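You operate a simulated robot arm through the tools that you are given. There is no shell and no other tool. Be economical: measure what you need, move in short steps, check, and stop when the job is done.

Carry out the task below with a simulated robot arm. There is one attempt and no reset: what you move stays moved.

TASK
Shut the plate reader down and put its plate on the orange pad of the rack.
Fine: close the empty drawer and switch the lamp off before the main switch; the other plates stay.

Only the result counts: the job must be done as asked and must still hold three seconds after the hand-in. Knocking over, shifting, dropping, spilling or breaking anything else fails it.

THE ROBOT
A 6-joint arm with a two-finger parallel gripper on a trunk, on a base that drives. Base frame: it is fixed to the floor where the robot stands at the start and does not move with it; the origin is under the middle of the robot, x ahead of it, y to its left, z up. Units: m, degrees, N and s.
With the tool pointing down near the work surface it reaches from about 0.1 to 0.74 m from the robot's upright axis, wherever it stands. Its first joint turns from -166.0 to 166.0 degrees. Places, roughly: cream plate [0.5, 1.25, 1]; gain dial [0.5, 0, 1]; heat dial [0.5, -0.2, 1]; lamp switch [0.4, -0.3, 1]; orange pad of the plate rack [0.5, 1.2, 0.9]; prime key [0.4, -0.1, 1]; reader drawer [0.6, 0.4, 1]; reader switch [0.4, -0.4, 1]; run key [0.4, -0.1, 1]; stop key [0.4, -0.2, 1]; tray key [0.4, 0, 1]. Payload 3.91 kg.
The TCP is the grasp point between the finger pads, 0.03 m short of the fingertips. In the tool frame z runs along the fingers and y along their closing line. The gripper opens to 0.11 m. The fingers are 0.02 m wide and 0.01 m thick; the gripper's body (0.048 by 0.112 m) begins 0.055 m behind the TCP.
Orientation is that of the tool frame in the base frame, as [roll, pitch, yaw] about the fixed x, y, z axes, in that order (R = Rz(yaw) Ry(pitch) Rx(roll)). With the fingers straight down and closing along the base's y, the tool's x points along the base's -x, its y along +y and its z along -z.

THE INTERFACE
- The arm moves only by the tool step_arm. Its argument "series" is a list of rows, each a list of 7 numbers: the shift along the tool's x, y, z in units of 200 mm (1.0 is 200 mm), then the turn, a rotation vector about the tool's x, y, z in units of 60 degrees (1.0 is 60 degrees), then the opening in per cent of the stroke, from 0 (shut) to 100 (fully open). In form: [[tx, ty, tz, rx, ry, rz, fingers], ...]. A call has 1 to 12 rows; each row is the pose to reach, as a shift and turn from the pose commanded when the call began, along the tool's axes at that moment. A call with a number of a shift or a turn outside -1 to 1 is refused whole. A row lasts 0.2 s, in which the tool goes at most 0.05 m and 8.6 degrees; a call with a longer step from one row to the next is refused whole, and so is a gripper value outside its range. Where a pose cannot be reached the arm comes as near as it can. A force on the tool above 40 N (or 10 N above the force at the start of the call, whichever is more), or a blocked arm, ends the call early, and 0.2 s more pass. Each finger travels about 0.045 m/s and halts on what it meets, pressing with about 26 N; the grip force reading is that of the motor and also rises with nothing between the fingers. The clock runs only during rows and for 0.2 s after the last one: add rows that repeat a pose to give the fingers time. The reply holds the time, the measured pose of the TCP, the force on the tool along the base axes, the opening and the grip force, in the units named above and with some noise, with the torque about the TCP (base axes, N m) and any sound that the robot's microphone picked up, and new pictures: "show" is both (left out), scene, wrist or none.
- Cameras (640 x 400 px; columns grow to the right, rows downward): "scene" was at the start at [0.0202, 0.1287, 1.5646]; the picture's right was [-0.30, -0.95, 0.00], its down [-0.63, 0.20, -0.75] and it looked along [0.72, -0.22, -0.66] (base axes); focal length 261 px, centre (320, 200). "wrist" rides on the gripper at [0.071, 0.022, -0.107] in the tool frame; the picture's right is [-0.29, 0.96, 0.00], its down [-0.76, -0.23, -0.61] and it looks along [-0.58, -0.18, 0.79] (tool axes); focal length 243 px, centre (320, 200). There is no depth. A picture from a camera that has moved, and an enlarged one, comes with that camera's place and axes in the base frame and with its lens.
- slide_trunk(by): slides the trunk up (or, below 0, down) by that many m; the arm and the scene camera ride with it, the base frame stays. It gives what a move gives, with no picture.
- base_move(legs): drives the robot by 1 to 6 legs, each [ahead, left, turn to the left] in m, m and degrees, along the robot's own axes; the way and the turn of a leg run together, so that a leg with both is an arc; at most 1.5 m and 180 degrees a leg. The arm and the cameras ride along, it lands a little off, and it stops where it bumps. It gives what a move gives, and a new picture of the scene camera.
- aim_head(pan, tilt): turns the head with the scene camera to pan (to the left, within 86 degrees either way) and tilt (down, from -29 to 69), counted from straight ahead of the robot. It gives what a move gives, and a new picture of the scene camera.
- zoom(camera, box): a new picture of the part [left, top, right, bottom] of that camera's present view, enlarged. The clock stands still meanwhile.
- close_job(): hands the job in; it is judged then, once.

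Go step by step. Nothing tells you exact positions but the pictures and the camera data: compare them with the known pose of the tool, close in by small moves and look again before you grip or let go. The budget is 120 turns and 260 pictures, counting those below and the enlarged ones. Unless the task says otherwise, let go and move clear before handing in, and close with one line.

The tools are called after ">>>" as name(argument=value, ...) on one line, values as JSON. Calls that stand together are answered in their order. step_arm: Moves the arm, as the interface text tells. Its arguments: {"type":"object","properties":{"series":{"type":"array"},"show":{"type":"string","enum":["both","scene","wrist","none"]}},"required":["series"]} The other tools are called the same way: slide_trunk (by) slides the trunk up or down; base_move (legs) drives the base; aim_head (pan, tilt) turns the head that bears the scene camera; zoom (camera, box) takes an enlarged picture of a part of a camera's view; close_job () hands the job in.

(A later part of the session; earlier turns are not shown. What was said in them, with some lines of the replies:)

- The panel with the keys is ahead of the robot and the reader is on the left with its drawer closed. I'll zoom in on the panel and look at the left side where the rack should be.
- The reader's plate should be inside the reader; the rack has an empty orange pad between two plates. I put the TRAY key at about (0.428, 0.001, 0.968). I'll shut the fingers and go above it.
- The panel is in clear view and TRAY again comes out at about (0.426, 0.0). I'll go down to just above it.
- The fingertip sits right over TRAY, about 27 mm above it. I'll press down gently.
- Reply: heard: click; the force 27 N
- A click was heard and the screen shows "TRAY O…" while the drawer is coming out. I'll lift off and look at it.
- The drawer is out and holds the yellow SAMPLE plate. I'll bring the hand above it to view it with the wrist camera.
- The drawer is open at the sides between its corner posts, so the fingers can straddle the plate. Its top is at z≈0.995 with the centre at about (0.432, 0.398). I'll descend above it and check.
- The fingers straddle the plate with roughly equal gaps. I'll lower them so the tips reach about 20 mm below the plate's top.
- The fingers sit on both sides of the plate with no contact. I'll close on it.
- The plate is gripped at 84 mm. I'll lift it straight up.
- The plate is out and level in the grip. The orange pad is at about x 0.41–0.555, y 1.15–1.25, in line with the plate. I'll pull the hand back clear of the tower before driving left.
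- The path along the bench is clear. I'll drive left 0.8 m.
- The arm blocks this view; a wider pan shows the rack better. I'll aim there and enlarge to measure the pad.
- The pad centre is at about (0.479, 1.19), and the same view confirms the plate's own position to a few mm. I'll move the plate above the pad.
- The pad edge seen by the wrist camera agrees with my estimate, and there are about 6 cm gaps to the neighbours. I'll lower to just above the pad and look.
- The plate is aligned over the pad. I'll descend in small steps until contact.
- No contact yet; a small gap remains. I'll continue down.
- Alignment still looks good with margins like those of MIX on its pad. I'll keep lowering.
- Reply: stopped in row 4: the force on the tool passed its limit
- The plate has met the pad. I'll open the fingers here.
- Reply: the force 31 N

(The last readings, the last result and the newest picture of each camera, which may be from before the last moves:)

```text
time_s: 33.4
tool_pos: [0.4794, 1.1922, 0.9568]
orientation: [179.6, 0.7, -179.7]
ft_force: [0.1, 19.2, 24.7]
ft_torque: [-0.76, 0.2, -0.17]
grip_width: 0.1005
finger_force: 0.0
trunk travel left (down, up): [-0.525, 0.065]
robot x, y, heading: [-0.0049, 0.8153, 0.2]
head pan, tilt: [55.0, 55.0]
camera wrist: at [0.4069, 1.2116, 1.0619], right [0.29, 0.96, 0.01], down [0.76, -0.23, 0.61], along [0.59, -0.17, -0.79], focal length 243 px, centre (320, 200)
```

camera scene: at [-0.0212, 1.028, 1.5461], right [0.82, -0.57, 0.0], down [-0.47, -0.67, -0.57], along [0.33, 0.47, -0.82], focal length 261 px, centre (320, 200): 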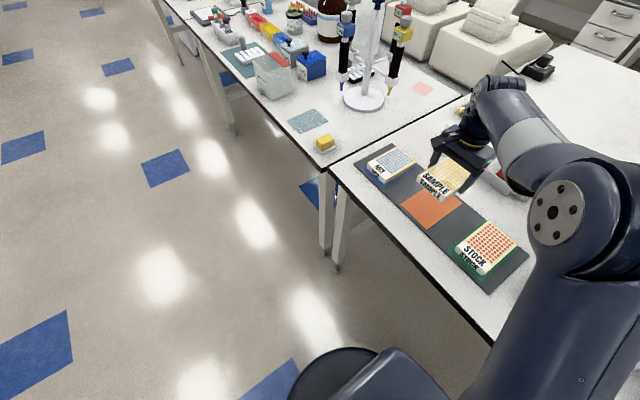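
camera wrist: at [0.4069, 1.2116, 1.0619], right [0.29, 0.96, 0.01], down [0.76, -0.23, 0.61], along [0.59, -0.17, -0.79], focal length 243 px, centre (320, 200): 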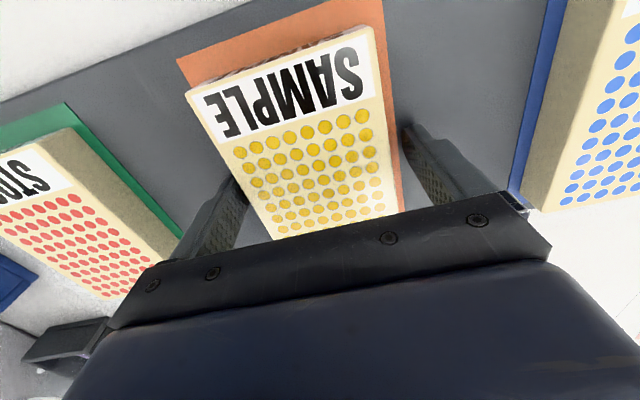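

The fingertips are rubbing on the rack surface, so I'll lift straight up gently to relieve that.

>>> step_arm(series=[[0, 0, -0.015, 0, 0, 0, 92], [0, 0, -0.04, 0, 0, 0, 100], [0, 0, -0.1, 0, 0, 0, 100], [0, 0, -0.25, 0, 0, 0, 100], [0, 0, -0.45, 0, 0, 0, 100], [0, 0, -0.65, 0, 0, 0, 100]], show="wrist")

>>> zoom(camera="scene", box=[340, 120, 540, 300])

```text
time_s: 34.8
tool_pos: [0.4806, 1.1884, 1.084]
orientation: [179.8, 0.3, -179.7]
ft_force: [-0.1, -1.3, 0.6]
ft_torque: [-0.02, 0.01, -0.02]
grip_width: 0.1102
finger_force: 0.0
trunk travel left (down, up): [-0.525, 0.065]
robot x, y, heading: [-0.0039, 0.8142, 0.5]
head pan, tilt: [55.0, 55.0]
camera wrist: at [0.4082, 1.2081, 1.1908], right [0.29, 0.96, 0.01], down [0.76, -0.23, 0.61], along [0.59, -0.17, -0.79], focal length 243 px, centre (320, 200)
```

wrist: 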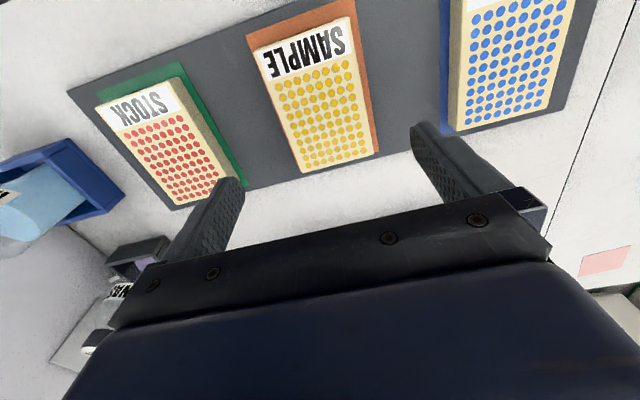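

```text
2.22 times, centred on (440, 210) of scene
camera zoom: at [-0.0215, 1.0276, 1.5461], right [0.82, -0.57, 0.0], down [-0.47, -0.67, -0.57], along [0.33, 0.47, -0.82], focal length 580 px, centre (53, 178)
```

zoom: 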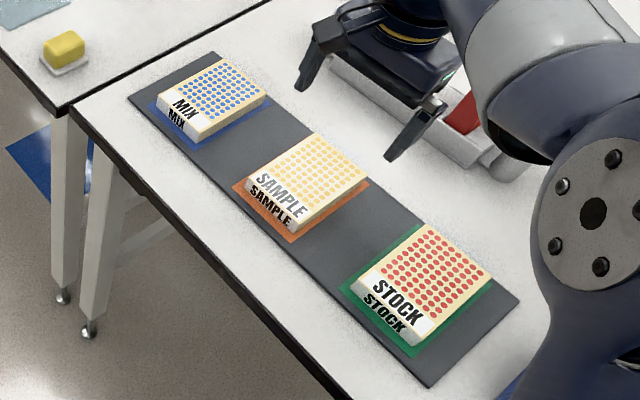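

SAMPLE rests on the orange pad. I'll enlarge to check its margins.

>>> zoom(camera="wrist", box=[220, 0, 420, 180])

>>> zoom(camera="scene", box=[400, 160, 480, 240])

```text
2.22 times, centred on (320, 90) of wrist
camera zoom: at [0.4082, 1.2081, 1.1908], right [0.29, 0.96, 0.01], down [0.76, -0.23, 0.61], along [0.59, -0.17, -0.79], focal length 539 px, centre (320, 444)
```

zoom: 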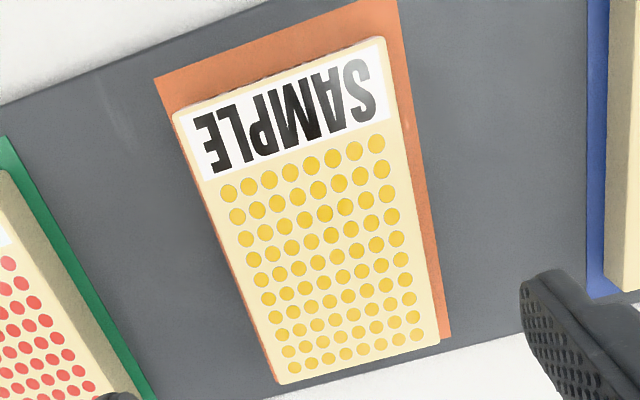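

```text
5.00 times, centred on (440, 200) of scene
camera zoom: at [-0.0215, 1.0276, 1.5461], right [0.82, -0.57, 0.0], down [-0.47, -0.67, -0.57], along [0.33, 0.47, -0.82], focal length 1305 px, centre (-280, 200)
```

zoom: 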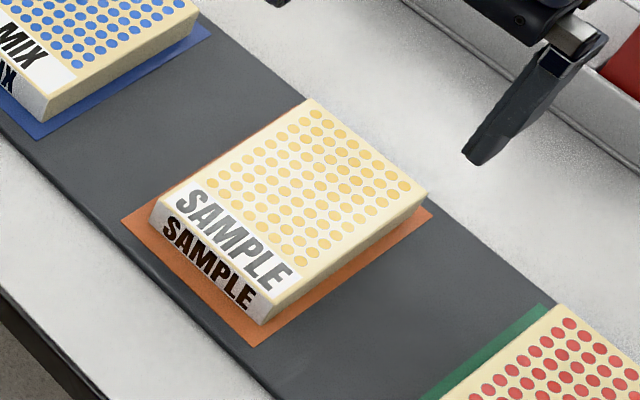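

The plate is flat and fully inside the pad. I'll raise and retract the hand, then drive back right.

>>> step_arm(series=[[0, 0, -0.2, 0, 0, 0, 100], [0, 0, -0.4, 0, 0, 0, 100], [0, 0, -0.6, 0, 0, 0, 100], [0.2, 0, -0.7, 0, 0, 0, 70], [0.4, 0, -0.8, 0, 0, 0, 40], [0.6, 0, -0.8, 0, 0, 0, 10], [0.8, 0, -0.8, 0, 0, 0, 0], [1.0, 0, -0.8, 0, 0, 0, 0], [1.0, 0, -0.8, 0, 0, 0, 0]], show="none")

>>> base_move(legs=[[0, -0.81, 0]])

>>> aim_head(pan=20, tilt=45)

```text
time_s: 36.8
tool_pos: [0.2796, 1.1895, 1.2431]
orientation: [179.8, 0.4, -179.7]
ft_force: [0.1, 0.1, -0.3]
ft_torque: [0.0, -0.02, -0.01]
grip_width: 0.0
finger_force: 10.2
trunk travel left (down, up): [-0.525, 0.065]
robot x, y, heading: [-0.0045, 0.8161, 0.3]
head pan, tilt: [55.0, 55.0]
```

```text
time_s: 41.1
tool_pos: [0.2833, 0.3811, 1.2437]
orientation: [179.7, 0.3, 179.7]
ft_force: [1.1, -0.2, -0.2]
ft_torque: [-0.05, 0.0, 0.01]
grip_width: 0.0001
finger_force: 26.6
trunk travel left (down, up): [-0.525, 0.065]
robot x, y, heading: [0.0003, 0.0092, -0.1]
head pan, tilt: [55.0, 55.0]
camera scene: at [-0.0198, 0.2221, 1.5461], right [0.82, -0.58, 0.0], down [-0.47, -0.67, -0.57], along [0.33, 0.47, -0.82], focal length 261 px, centre (320, 200)
```

scene: 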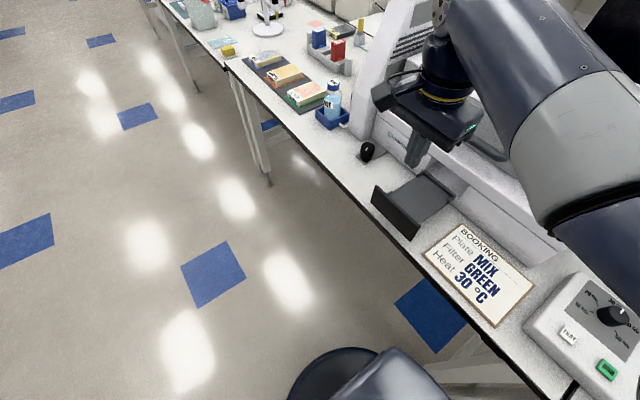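

```text
time_s: 42.1
tool_pos: [0.284, 0.3808, 1.2427]
orientation: [179.8, 0.4, 179.7]
ft_force: [-0.9, -0.6, 0.0]
ft_torque: [-0.01, -0.02, 0.04]
grip_width: 0.0002
finger_force: 25.9
trunk travel left (down, up): [-0.525, 0.065]
robot x, y, heading: [-0.0029, 0.0085, -0.0]
head pan, tilt: [20.0, 45.0]
camera scene: at [0.0151, 0.1908, 1.5595], right [0.34, -0.94, 0.0], down [-0.67, -0.24, -0.71], along [0.67, 0.24, -0.71], focal length 261 px, centre (320, 200)
```

scene: 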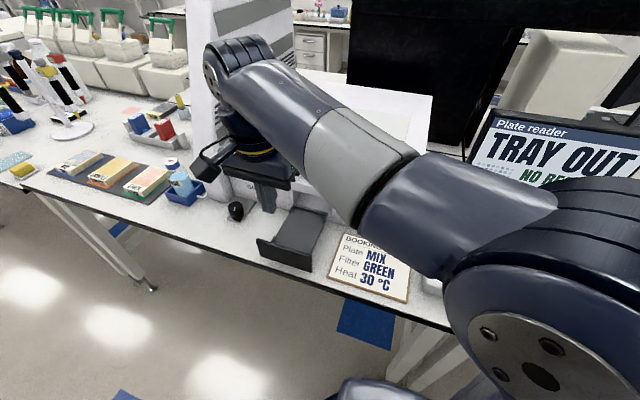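

The hand is back in front of the reader and the empty drawer is still out. I'll press TRAY again, going above the key first.

>>> step_arm(series=[[-0.08, -0.2, 0, 0, 0, 0, 0], [-0.16, -0.4, 0, 0, 0, 0, 0], [-0.24, -0.6, 0, 0, 0, 0, 0], [-0.32, -0.8, 0, 0, 0, 0, 0], [-0.4, -1.0, 0, 0, 0, 0, 0]], show="none")

>>> step_arm(series=[[-0.07, -0.2, 0, 0, 0, 0, 0], [-0.14, -0.4, 0.05, 0, 0, 0, 0], [-0.21, -0.6, 0.15, 0, 0, 0, 0], [-0.28, -0.8, 0.25, 0, 0, 0, 0], [-0.31, -0.91, 0.4, 0, 0, 0, 0], [-0.31, -0.91, 0.6, 0, 0, 0, 0], [-0.31, -0.91, 0.8, 0, 0, 0, 0], [-0.31, -0.91, 1.0, 0, 0, 0, 0], [-0.31, -0.91, 1.0, 0, 0, 0, 0]], show="none")

>>> aim_head(pan=0, tilt=45)

>>> zoom(camera="wrist", box=[160, 0, 480, 200])

```text
time_s: 43.3
tool_pos: [0.3643, 0.1792, 1.2435]
orientation: [179.9, 0.4, 179.7]
ft_force: [-1.0, 0.1, 0.1]
ft_torque: [0.0, -0.03, -0.01]
grip_width: 0.0
finger_force: 26.1
trunk travel left (down, up): [-0.525, 0.065]
robot x, y, heading: [-0.0009, 0.0083, -0.5]
head pan, tilt: [20.0, 45.0]
```

```text
time_s: 45.3
tool_pos: [0.4261, 0.0011, 1.0414]
orientation: [179.8, 0.3, 179.7]
ft_force: [0.3, 0.0, 0.8]
ft_torque: [0.04, 0.01, 0.02]
grip_width: 0.0
finger_force: 25.5
trunk travel left (down, up): [-0.525, 0.065]
robot x, y, heading: [-0.0062, 0.0112, -0.4]
head pan, tilt: [20.0, 45.0]
```

```text
time_s: 46.1
tool_pos: [0.4273, 0.0003, 1.042]
orientation: [179.8, 0.3, 179.7]
ft_force: [0.7, -1.0, -0.3]
ft_torque: [0.04, 0.03, 0.02]
grip_width: 0.0
finger_force: 26.3
trunk travel left (down, up): [-0.525, 0.065]
robot x, y, heading: [-0.0044, 0.0099, -0.4]
head pan, tilt: [0.0, 45.0]
camera scene: at [0.0199, 0.1629, 1.5595], right [0.0, -1.0, 0.0], down [-0.71, 0.0, -0.71], along [0.71, 0.0, -0.71], focal length 261 px, centre (320, 200)
```

scene: 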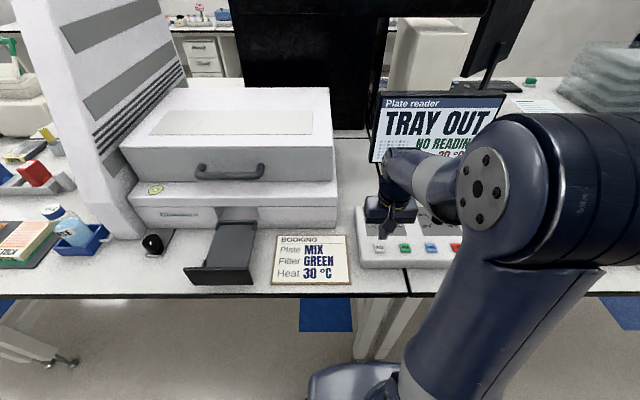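

```text
2.00 times, centred on (320, 100) of wrist
camera zoom: at [0.3548, 0.021, 1.1473], right [0.3, 0.96, 0.01], down [0.75, -0.24, 0.61], along [0.59, -0.18, -0.79], focal length 485 px, centre (320, 400)
```

zoom: 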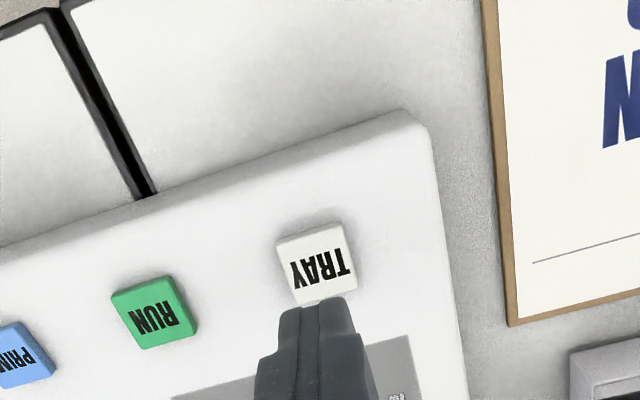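

The fingertip is above TRAY. I'll press it.

>>> step_arm(series=[[0.01, 0, 0.1, 0, 0, 0, 0], [0.01, 0, 0.17, 0, 0, 0, 0], [0.01, 0, 0.2, 0, 0, 0, 0], [0.01, 0, 0.22, 0, 0, 0, 0], [0.01, 0, 0.23, 0, 0, 0, 0], [0.01, 0, 0.24, 0, 0, 0, 0]], show="none")

>>> step_arm(series=[[0, 0, -0.15, 0, 0, 0, 0], [0, 0, -0.35, 0, 0, 0, 0], [0, 0, -0.5, 0, 0, 0, 0], [0, 0, -0.5, 0, 0, 0, 0], [0, 0, -0.5, 0, 0, 0, 0], [0, 0, -0.5, 0, 0, 0, 0], [0, 0, -0.5, 0, 0, 0, 0]], show="scene")

```text
time_s: 47.5
tool_pos: [0.4237, -0.0004, 0.9944]
orientation: [179.8, 0.5, 179.8]
ft_force: [-0.4, -0.2, 13.3]
ft_torque: [0.03, 0.07, 0.02]
grip_width: 0.0
finger_force: 26.4
trunk travel left (down, up): [-0.525, 0.065]
robot x, y, heading: [-0.0029, 0.007, -0.5]
head pan, tilt: [0.0, 45.0]
heard: click
```

```text
time_s: 49.1
tool_pos: [0.4213, -0.0019, 1.094]
orientation: [179.7, 0.4, 179.7]
ft_force: [0.5, 0.9, 0.6]
ft_torque: [-0.02, 0.01, 0.03]
grip_width: 0.0
finger_force: 26.5
trunk travel left (down, up): [-0.525, 0.065]
robot x, y, heading: [-0.0024, 0.0072, -0.4]
head pan, tilt: [0.0, 45.0]
camera scene: at [0.0199, 0.1628, 1.5595], right [-0.01, -1.0, 0.0], down [-0.71, 0.0, -0.71], along [0.71, 0.0, -0.71], focal length 261 px, centre (320, 200)
```

scene: 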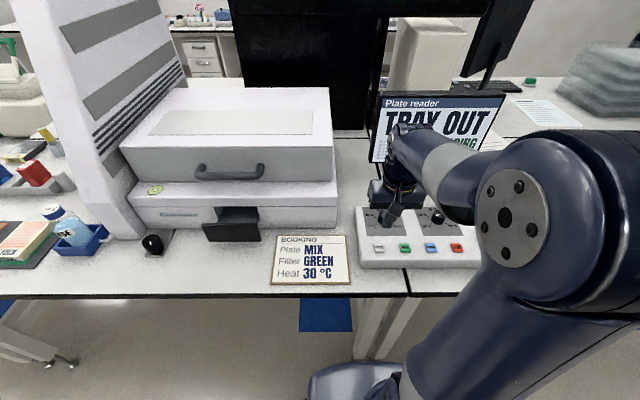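

The drawer is sliding in. Next I'll move the hand to view the lamp switch and check that the tray closed.

>>> step_arm(series=[[0, -0.2, -0.05, 0, 0, 0, 0], [0, -0.4, -0.05, 0, 0, 0, 0], [0, -0.6, -0.05, 0, 0, 0, 0], [0, -0.8, -0.05, 0, 0, 0, 0], [0.0, -1.0, -0.05, 0, 0, 0, 0], [0.0, -1.0, -0.05, 0, 0, 0, 0]], show="both")

>>> zoom(camera="wrist", box=[80, 0, 400, 200])

>>> zoom(camera="scene", box=[120, 80, 320, 280])

```text
time_s: 50.5
tool_pos: [0.4189, -0.2007, 1.1037]
orientation: [179.6, 0.4, 179.7]
ft_force: [-0.6, -0.6, 0.8]
ft_torque: [0.03, 0.0, -0.02]
grip_width: 0.0
finger_force: 26.0
trunk travel left (down, up): [-0.525, 0.065]
robot x, y, heading: [-0.0015, 0.0091, -0.1]
head pan, tilt: [0.0, 45.0]
camera scene: at [0.0199, 0.1625, 1.5596], right [-0.01, -1.0, 0.0], down [-0.71, 0.0, -0.71], along [0.71, 0.0, -0.71], focal length 261 px, centre (320, 200)
camera wrist: at [0.3475, -0.1802, 1.2093], right [0.3, 0.96, 0.01], down [0.75, -0.24, 0.61], along [0.59, -0.18, -0.79], focal length 243 px, centre (320, 200)
```

scene: 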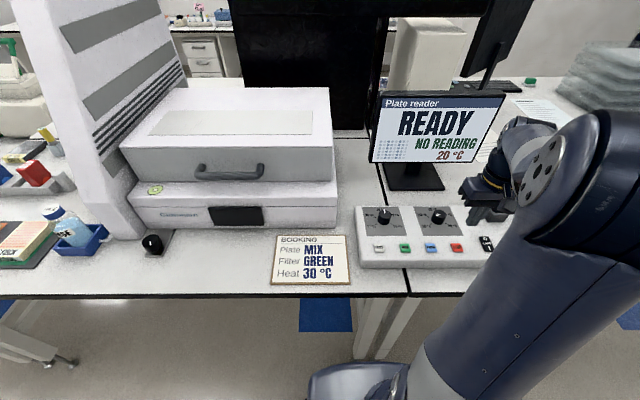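
wrist: 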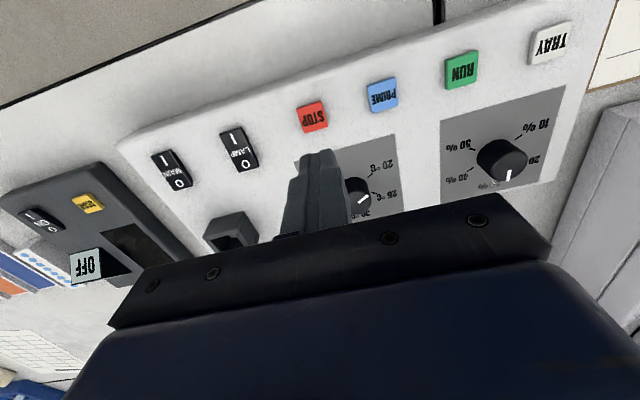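

```text
2.00 times, centred on (240, 100) of wrist
camera zoom: at [0.3475, -0.1802, 1.2093], right [0.3, 0.96, 0.01], down [0.75, -0.24, 0.61], along [0.59, -0.18, -0.79], focal length 485 px, centre (480, 400)
```

zoom: 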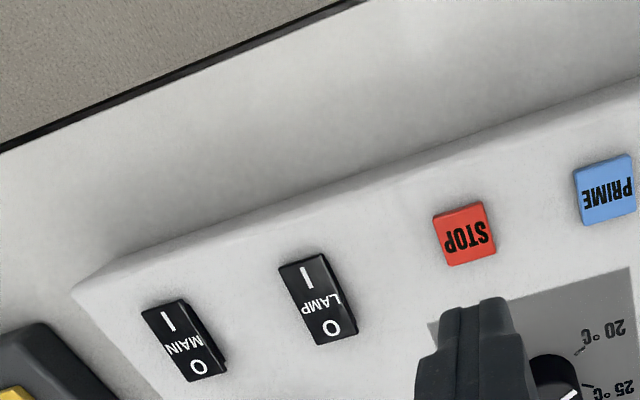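

```text
2.00 times, centred on (220, 180) of scene
camera zoom: at [0.0199, 0.1625, 1.5596], right [-0.01, -1.0, 0.0], down [-0.71, 0.0, -0.71], along [0.71, 0.0, -0.71], focal length 522 px, centre (520, 240)
```

zoom: 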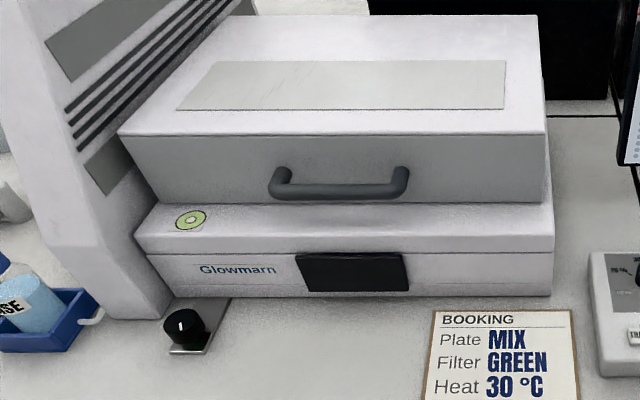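

The drawer is shut and the screen says READY. LAMP's O end is at about (0.450, −0.297). I'll move above it.

>>> step_arm(series=[[-0.08, -0.2, 0.0, 0, 0, 0, 0], [-0.165, -0.4, 0.0, 0, 0, 0, 0], [-0.165, -0.48, 0.1, 0, 0, 0, 0], [-0.165, -0.48, 0.25, 0, 0, 0, 0], [-0.165, -0.48, 0.37, 0, 0, 0, 0], [-0.165, -0.48, 0.37, 0, 0, 0, 0]], show="wrist")

>>> aim_head(pan=-10, tilt=45)

>>> zoom(camera="wrist", box=[200, 60, 440, 210])

```text
time_s: 52.0
tool_pos: [0.4527, -0.2971, 1.029]
orientation: [179.8, 0.3, 179.7]
ft_force: [0.0, 0.1, -0.2]
ft_torque: [0.05, -0.01, 0.01]
grip_width: 0.0
finger_force: 26.0
trunk travel left (down, up): [-0.525, 0.065]
robot x, y, heading: [-0.0022, 0.0094, -0.5]
head pan, tilt: [0.0, 45.0]
camera wrist: at [0.381, -0.276, 1.1356], right [0.3, 0.96, 0.01], down [0.75, -0.24, 0.61], along [0.59, -0.18, -0.79], focal length 243 px, centre (320, 200)
```

wrist: 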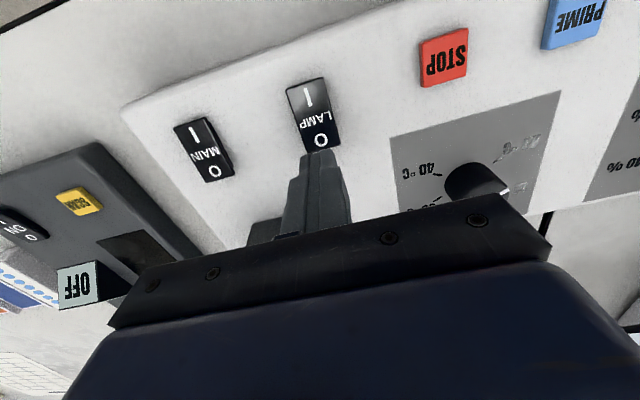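

```text
time_s: 52.7
tool_pos: [0.452, -0.2968, 1.0299]
orientation: [179.8, 0.5, 179.7]
ft_force: [0.6, 0.8, -0.4]
ft_torque: [0.02, -0.01, 0.05]
grip_width: 0.0
finger_force: 25.9
trunk travel left (down, up): [-0.525, 0.065]
robot x, y, heading: [-0.0012, 0.0072, -0.2]
head pan, tilt: [-10.0, 45.0]
camera scene: at [0.0186, 0.1487, 1.5596], right [-0.18, -0.98, 0.0], down [-0.7, 0.13, -0.71], along [0.7, -0.13, -0.71], focal length 261 px, centre (320, 200)
```

scene: 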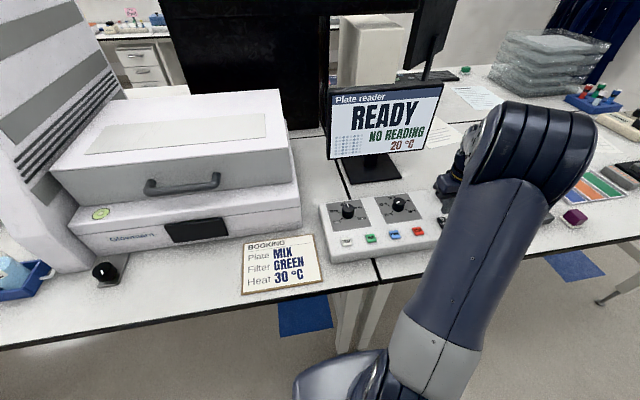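

```text
2.67 times, centred on (320, 135) of wrist
camera zoom: at [0.381, -0.2758, 1.1359], right [0.3, 0.96, 0.01], down [0.75, -0.24, 0.61], along [0.59, -0.18, -0.79], focal length 647 px, centre (320, 373)
```

zoom: 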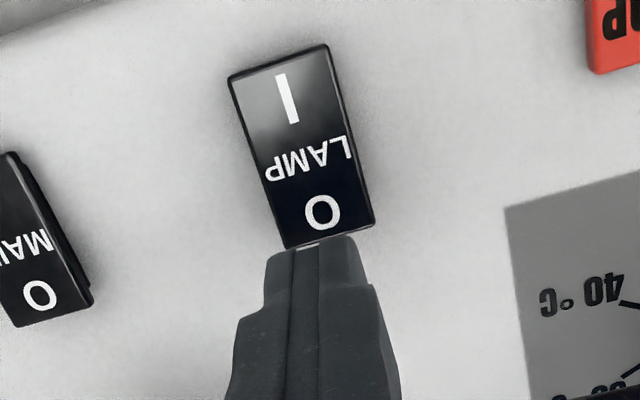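

The fingertip is right over the O end of LAMP. I'll press it down slowly.

>>> step_arm(series=[[0.01, 0, 0.06, 0, 0, 0, 0], [0.01, 0, 0.1, 0, 0, 0, 0], [0.01, 0, 0.125, 0, 0, 0, 0], [0.01, 0, 0.145, 0, 0, 0, 0], [0.01, 0, 0.16, 0, 0, 0, 0], [0.01, 0, 0.175, 0, 0, 0, 0]], show="wrist")

```text
time_s: 53.9
tool_pos: [0.4538, -0.2989, 1.0026]
orientation: [-179.8, 1.0, 179.7]
ft_force: [-0.9, 2.1, 15.7]
ft_torque: [0.05, 0.17, -0.01]
grip_width: 0.0
finger_force: 26.2
trunk travel left (down, up): [-0.525, 0.065]
robot x, y, heading: [-0.0059, 0.0124, -0.4]
head pan, tilt: [-10.0, 45.0]
stopped in row 6: the force on the tool passed its limit (the readings are from after the stop); the commanded pose is now the measured one
camera wrist: at [0.3808, -0.2759, 1.1078], right [0.29, 0.96, 0.0], down [0.75, -0.23, 0.62], along [0.59, -0.18, -0.78], focal length 243 px, centre (320, 200)
```

wrist: 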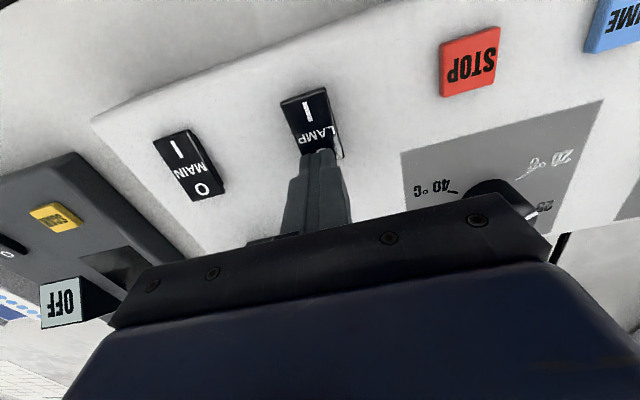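

The force limit was hit with no click heard. I'll lift a little and check the rocker.

>>> step_arm(series=[[0, 0, -0.1, 0, 0, 0, 0], [0, 0, -0.2, 0, 0, 0, 0], [0, 0, -0.2, 0, 0, 0, 0]], show="scene")

>>> zoom(camera="wrist", box=[140, 60, 380, 210])

```text
time_s: 54.7
tool_pos: [0.4534, -0.2995, 1.0412]
orientation: [-179.9, 0.7, 179.7]
ft_force: [0.5, 0.3, 0.0]
ft_torque: [0.01, -0.03, 0.02]
grip_width: 0.0
finger_force: 25.9
trunk travel left (down, up): [-0.525, 0.065]
robot x, y, heading: [-0.0035, 0.009, -0.2]
head pan, tilt: [-10.0, 45.0]
camera scene: at [0.0186, 0.1487, 1.5595], right [-0.18, -0.98, 0.0], down [-0.7, 0.13, -0.71], along [0.7, -0.13, -0.71], focal length 261 px, centre (320, 200)
```

scene: 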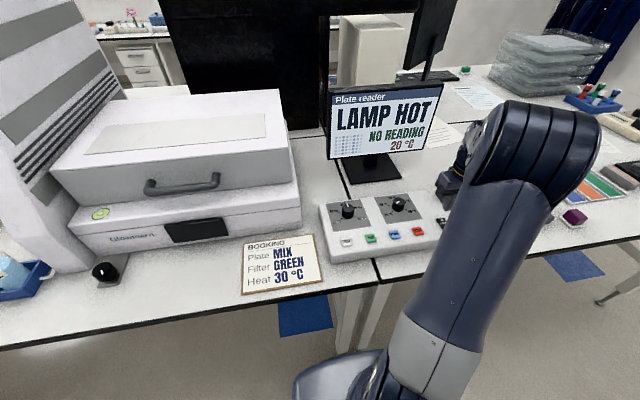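

```text
2.67 times, centred on (260, 135) of wrist
camera zoom: at [0.3804, -0.2775, 1.1463], right [0.29, 0.96, 0.0], down [0.75, -0.23, 0.62], along [0.59, -0.18, -0.79], focal length 647 px, centre (480, 373)
```

zoom: 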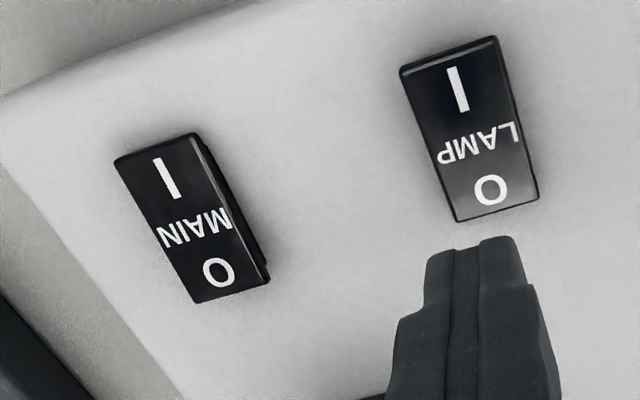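

The lamp rocker is now on O, and the screen says LAMP HOT. I'll move above MAIN's O end and wait for the lamp to cool before switching.

>>> step_arm(series=[[0.0, -0.15, -0.05, 0, 0, 0, 0], [0.01, -0.3, -0.05, 0, 0, 0, 0], [0.01, -0.41, -0.05, 0, 0, 0, 0], [0.01, -0.41, 0.03, 0, 0, 0, 0], [0.01, -0.41, 0.03, 0, 0, 0, 0], [0.01, -0.41, 0.03, 0, 0, 0, 0], [0.01, -0.41, 0.03, 0, 0, 0, 0], [0.01, -0.41, 0.03, 0, 0, 0, 0], [0.01, -0.41, 0.03, 0, 0, 0, 0], [0.01, -0.41, 0.03, 0, 0, 0, 0], [0.01, -0.41, 0.03, 0, 0, 0, 0], [0.01, -0.41, 0.03, 0, 0, 0, 0]], show="both")

>>> zoom(camera="wrist", box=[200, 60, 440, 210])

```text
time_s: 57.3
tool_pos: [0.4505, -0.3795, 1.0344]
orientation: [180.0, 0.8, 179.7]
ft_force: [-0.7, -1.0, -0.6]
ft_torque: [-0.02, 0.02, -0.02]
grip_width: 0.0
finger_force: 26.1
trunk travel left (down, up): [-0.525, 0.065]
robot x, y, heading: [-0.0023, 0.0078, -0.2]
head pan, tilt: [-10.0, 45.0]
camera scene: at [0.0185, 0.1487, 1.5596], right [-0.18, -0.98, 0.0], down [-0.7, 0.13, -0.71], along [0.7, -0.13, -0.71], focal length 261 px, centre (320, 200)
camera wrist: at [0.3786, -0.359, 1.1397], right [0.29, 0.96, 0.0], down [0.75, -0.23, 0.62], along [0.59, -0.18, -0.79], focal length 243 px, centre (320, 200)
```

scene: 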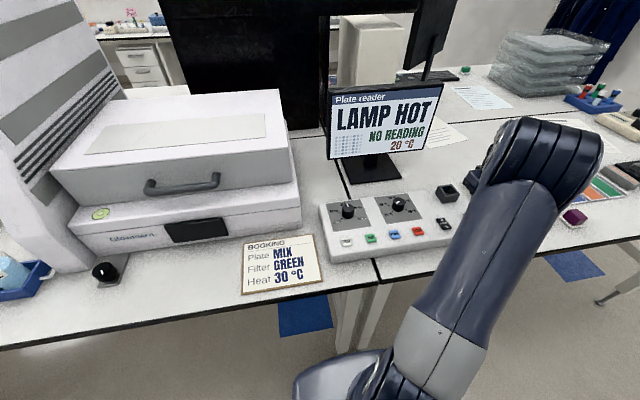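
wrist: 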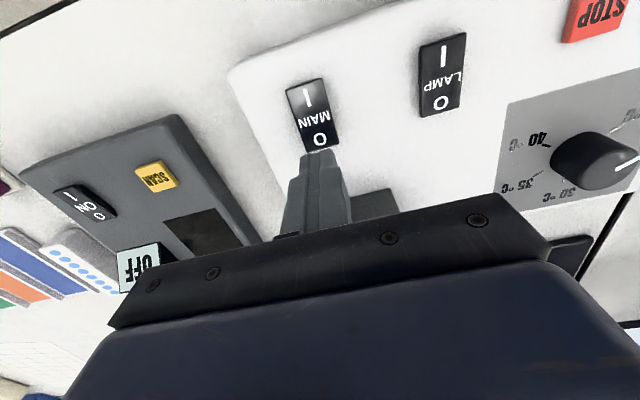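

```text
2.67 times, centred on (320, 135) of wrist
camera zoom: at [0.3786, -0.359, 1.1397], right [0.29, 0.96, 0.0], down [0.75, -0.23, 0.62], along [0.59, -0.18, -0.79], focal length 647 px, centre (320, 373)
```

zoom: 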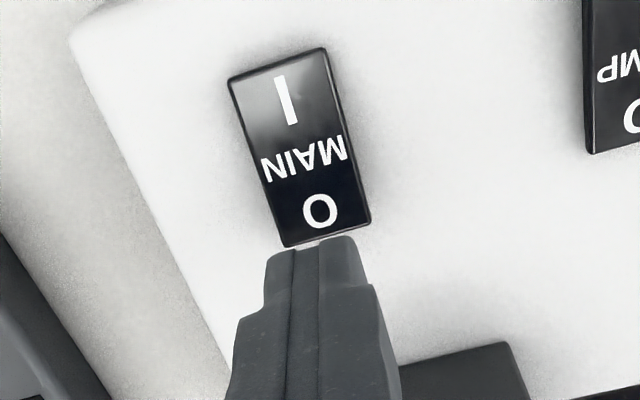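

The hand is positioned over MAIN's O end. The screen still says LAMP HOT, so I'll wait.

>>> step_arm(series=[[0, 0, 0, 0, 0, 0, 0], [0, 0, 0, 0, 0, 0, 0], [0, 0, 0, 0, 0, 0, 0], [0, 0, 0, 0, 0, 0, 0], [0, 0, 0, 0, 0, 0, 0], [0, 0, 0, 0, 0, 0, 0], [0, 0, 0, 0, 0, 0, 0], [0, 0, 0, 0, 0, 0, 0], [0, 0, 0, 0, 0, 0, 0], [0, 0, 0, 0, 0, 0, 0], [0, 0, 0, 0, 0, 0, 0], [0, 0, 0, 0, 0, 0, 0]], show="none")

>>> step_arm(series=[[0, 0, 0, 0, 0, 0, 0], [0, 0, 0, 0, 0, 0, 0], [0, 0, 0, 0, 0, 0, 0], [0, 0, 0, 0, 0, 0, 0], [0, 0, 0, 0, 0, 0, 0], [0, 0, 0, 0, 0, 0, 0], [0, 0, 0, 0, 0, 0, 0], [0, 0, 0, 0, 0, 0, 0], [0, 0, 0, 0, 0, 0, 0], [0, 0, 0, 0, 0, 0, 0], [0, 0, 0, 0, 0, 0, 0], [0, 0, 0, 0, 0, 0, 0]], show="scene")

```text
time_s: 59.9
tool_pos: [0.4506, -0.3815, 1.0348]
orientation: [179.9, 0.8, 179.7]
ft_force: [0.2, 0.0, 0.3]
ft_torque: [0.0, 0.02, -0.01]
grip_width: 0.0003
finger_force: 26.1
trunk travel left (down, up): [-0.525, 0.065]
robot x, y, heading: [-0.0029, 0.0118, -0.4]
head pan, tilt: [-10.0, 45.0]
```

```text
time_s: 62.5
tool_pos: [0.4516, -0.3807, 1.0346]
orientation: [179.9, 0.8, 179.7]
ft_force: [0.1, 0.9, 0.1]
ft_torque: [0.02, -0.02, 0.0]
grip_width: 0.0
finger_force: 26.6
trunk travel left (down, up): [-0.525, 0.065]
robot x, y, heading: [-0.001, 0.0081, 0.1]
head pan, tilt: [-10.0, 45.0]
camera scene: at [0.0185, 0.1487, 1.5596], right [-0.18, -0.98, 0.0], down [-0.7, 0.13, -0.71], along [0.7, -0.13, -0.71], focal length 261 px, centre (320, 200)
```

scene: 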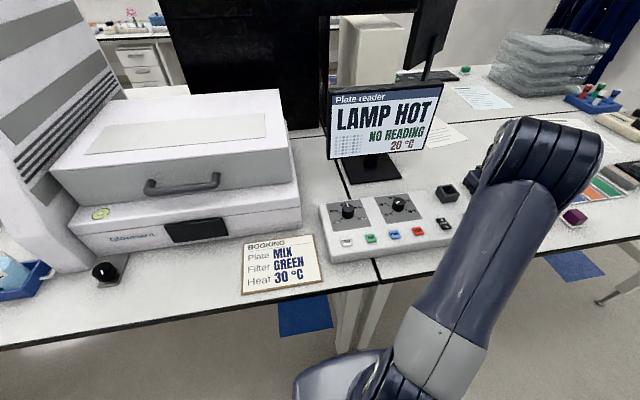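

Still LAMP HOT; I'll keep waiting.

>>> step_arm(series=[[0, 0, 0, 0, 0, 0, 0], [0, 0, 0, 0, 0, 0, 0], [0, 0, 0, 0, 0, 0, 0], [0, 0, 0, 0, 0, 0, 0], [0, 0, 0, 0, 0, 0, 0], [0, 0, 0, 0, 0, 0, 0], [0, 0, 0, 0, 0, 0, 0], [0, 0, 0, 0, 0, 0, 0], [0, 0, 0, 0, 0, 0, 0], [0, 0, 0, 0, 0, 0, 0], [0, 0, 0, 0, 0, 0, 0], [0, 0, 0, 0, 0, 0, 0]], show="none")

>>> step_arm(series=[[0, 0, 0, 0, 0, 0, 0], [0, 0, 0, 0, 0, 0, 0], [0, 0, 0, 0, 0, 0, 0], [0, 0, 0, 0, 0, 0, 0], [0, 0, 0, 0, 0, 0, 0], [0, 0, 0, 0, 0, 0, 0], [0, 0, 0, 0, 0, 0, 0], [0, 0, 0, 0, 0, 0, 0], [0, 0, 0, 0, 0, 0, 0], [0, 0, 0, 0, 0, 0, 0], [0, 0, 0, 0, 0, 0, 0], [0, 0, 0, 0, 0, 0, 0]], show="none")

>>> step_arm(series=[[0, 0, 0, 0, 0, 0, 0], [0, 0, 0, 0, 0, 0, 0], [0, 0, 0, 0, 0, 0, 0], [0, 0, 0, 0, 0, 0, 0], [0, 0, 0, 0, 0, 0, 0], [0, 0, 0, 0, 0, 0, 0], [0, 0, 0, 0, 0, 0, 0], [0, 0, 0, 0, 0, 0, 0], [0, 0, 0, 0, 0, 0, 0], [0, 0, 0, 0, 0, 0, 0], [0, 0, 0, 0, 0, 0, 0], [0, 0, 0, 0, 0, 0, 0]], show="scene")

```text
time_s: 65.1
tool_pos: [0.45, -0.3794, 1.0347]
orientation: [179.9, 0.7, 179.7]
ft_force: [0.2, 0.3, 0.7]
ft_torque: [0.01, -0.02, 0.03]
grip_width: 0.0
finger_force: 26.0
trunk travel left (down, up): [-0.525, 0.065]
robot x, y, heading: [-0.0019, 0.009, -0.3]
head pan, tilt: [-10.0, 45.0]
```

```text
time_s: 67.7
tool_pos: [0.4507, -0.3805, 1.0345]
orientation: [180.0, 0.8, 179.7]
ft_force: [0.0, 0.3, -0.6]
ft_torque: [-0.01, 0.01, -0.01]
grip_width: 0.0
finger_force: 26.0
trunk travel left (down, up): [-0.525, 0.065]
robot x, y, heading: [-0.0008, 0.0088, -0.3]
head pan, tilt: [-10.0, 45.0]
```

```text
time_s: 70.3
tool_pos: [0.4511, -0.3799, 1.0347]
orientation: [-179.9, 0.7, 179.7]
ft_force: [-0.1, 0.5, 0.5]
ft_torque: [-0.02, 0.01, 0.01]
grip_width: 0.0
finger_force: 26.0
trunk travel left (down, up): [-0.525, 0.065]
robot x, y, heading: [-0.0025, 0.0091, -0.4]
head pan, tilt: [-10.0, 45.0]
camera scene: at [0.0185, 0.1487, 1.5596], right [-0.18, -0.98, 0.0], down [-0.7, 0.13, -0.71], along [0.7, -0.13, -0.71], focal length 261 px, centre (320, 200)
```

scene: 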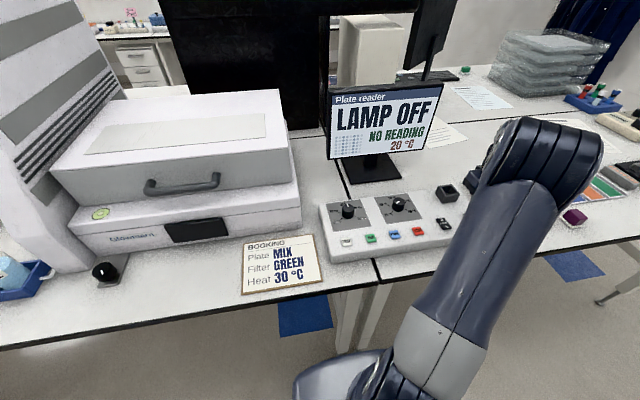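

The screen now says LAMP OFF, so the lamp has cooled. I'll press MAIN to O.

>>> step_arm(series=[[0.0, 0, 0.08, 0, 0, 0, 0], [0.0, 0, 0.125, 0, 0, 0, 0], [0.0, 0, 0.15, 0, 0, 0, 0], [0.0, 0, 0.17, 0, 0, 0, 0], [0.0, 0, 0.185, 0, 0, 0, 0], [0.0, 0, 0.2, 0, 0, 0, 0]], show="none")

>>> step_arm(series=[[0, 0, -0.1, 0, 0, 0, 0], [0, 0, -0.3, 0, 0, 0, 0], [0.0, 0, -0.5, 0, 0, 0, 0], [0.0, 0, -0.7, 0, 0, 0, 0], [0.0, 0, -0.7, 0, 0, 0, 0]], show="both")

>>> zoom(camera="wrist", box=[200, 60, 520, 260])

```text
time_s: 71.7
tool_pos: [0.4525, -0.3821, 1.0036]
orientation: [-179.3, 1.3, 179.8]
ft_force: [-1.6, 2.0, 14.0]
ft_torque: [0.07, 0.14, 0.0]
grip_width: 0.0
finger_force: 25.8
trunk travel left (down, up): [-0.525, 0.065]
robot x, y, heading: [-0.0001, 0.0085, -0.2]
head pan, tilt: [-10.0, 45.0]
stopped in row 6: the force on the tool passed its limit (the readings are from after the stop); the commanded pose is now the measured one
```

```text
time_s: 72.9
tool_pos: [0.452, -0.3808, 1.1428]
orientation: [-179.6, 1.1, 179.7]
ft_force: [1.0, -0.8, -0.3]
ft_torque: [0.02, 0.02, -0.02]
grip_width: 0.0
finger_force: 25.7
trunk travel left (down, up): [-0.525, 0.065]
robot x, y, heading: [0.0001, 0.0077, -0.2]
head pan, tilt: [-10.0, 45.0]
camera scene: at [0.0184, 0.1488, 1.5595], right [-0.18, -0.98, 0.0], down [-0.7, 0.13, -0.71], along [0.7, -0.13, -0.71], focal length 261 px, centre (320, 200)
camera wrist: at [0.3781, -0.3584, 1.2466], right [0.29, 0.96, 0.0], down [0.75, -0.23, 0.62], along [0.6, -0.18, -0.78], focal length 243 px, centre (320, 200)
```

scene: 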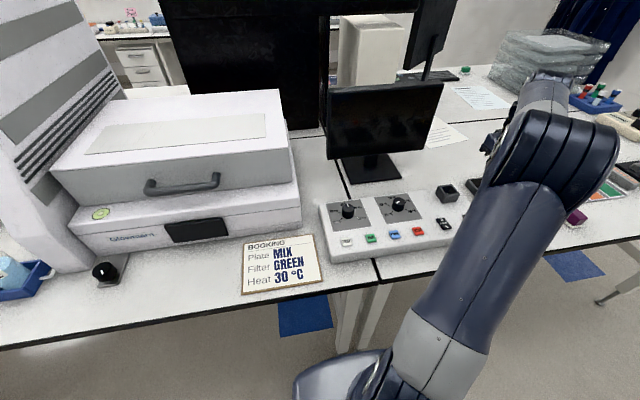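
wrist: 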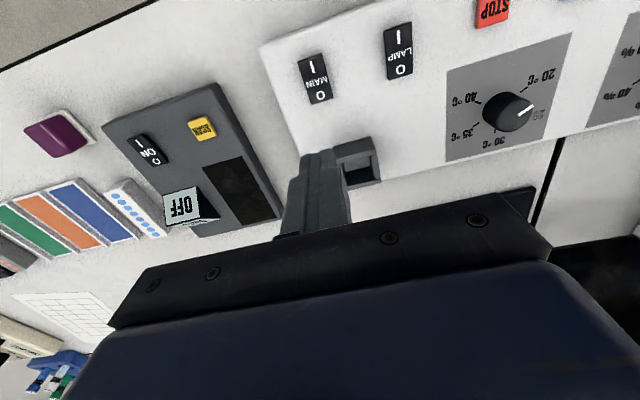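

```text
2.00 times, centred on (360, 160) of wrist
camera zoom: at [0.3781, -0.3584, 1.2466], right [0.29, 0.96, 0.0], down [0.75, -0.23, 0.62], along [0.6, -0.18, -0.78], focal length 485 px, centre (240, 280)
```

zoom: 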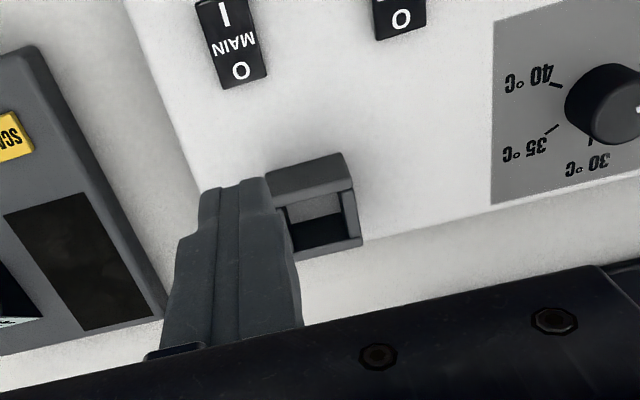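

The screen is dark, so the reader is off, and the drawer is shut. One last look at the rack.

>>> aim_head(pan=55, tilt=35)

>>> zoom(camera="scene", box=[240, 130, 400, 230])

```text
time_s: 74.2
tool_pos: [0.4511, -0.3795, 1.1413]
orientation: [-179.6, 1.0, 179.9]
ft_force: [0.2, 0.6, 0.1]
ft_torque: [0.02, 0.03, 0.02]
grip_width: 0.0
finger_force: 25.5
trunk travel left (down, up): [-0.525, 0.065]
robot x, y, heading: [-0.0032, 0.0074, -0.6]
head pan, tilt: [55.0, 35.0]
camera scene: at [-0.0106, 0.2351, 1.5744], right [0.82, -0.58, 0.0], down [-0.33, -0.47, -0.82], along [0.47, 0.67, -0.57], focal length 261 px, centre (320, 200)
```

scene: 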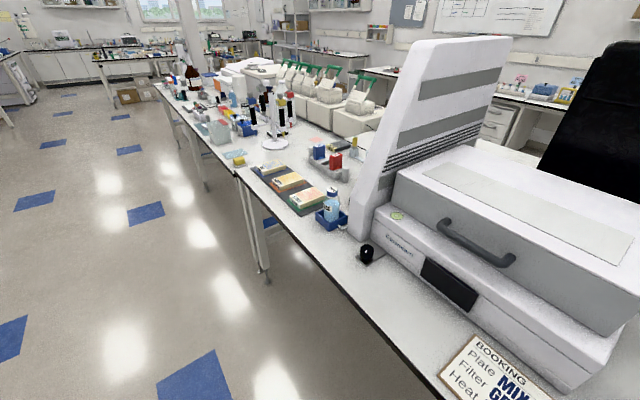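

```text
4.00 times, centred on (320, 180) of scene
camera zoom: at [-0.0106, 0.2351, 1.5744], right [0.82, -0.58, 0.0], down [-0.33, -0.47, -0.82], along [0.47, 0.67, -0.57], focal length 1044 px, centre (320, 280)
```

zoom: 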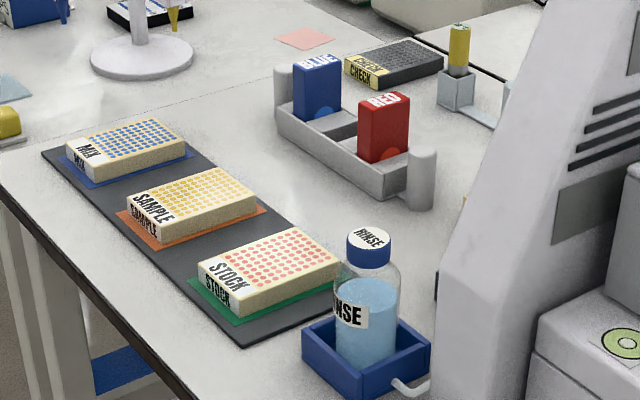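

Everything is in place: SAMPLE is on the orange pad and the other plates are where they were. I'll hand the job in.

>>> close_job()

```text
The job is handed in.
```

The SAMPLE plate is on the orange pad and the other plates were left in place. The empty drawer is shut. I switched the lamp off and waited for it to cool before turning the main switch off.
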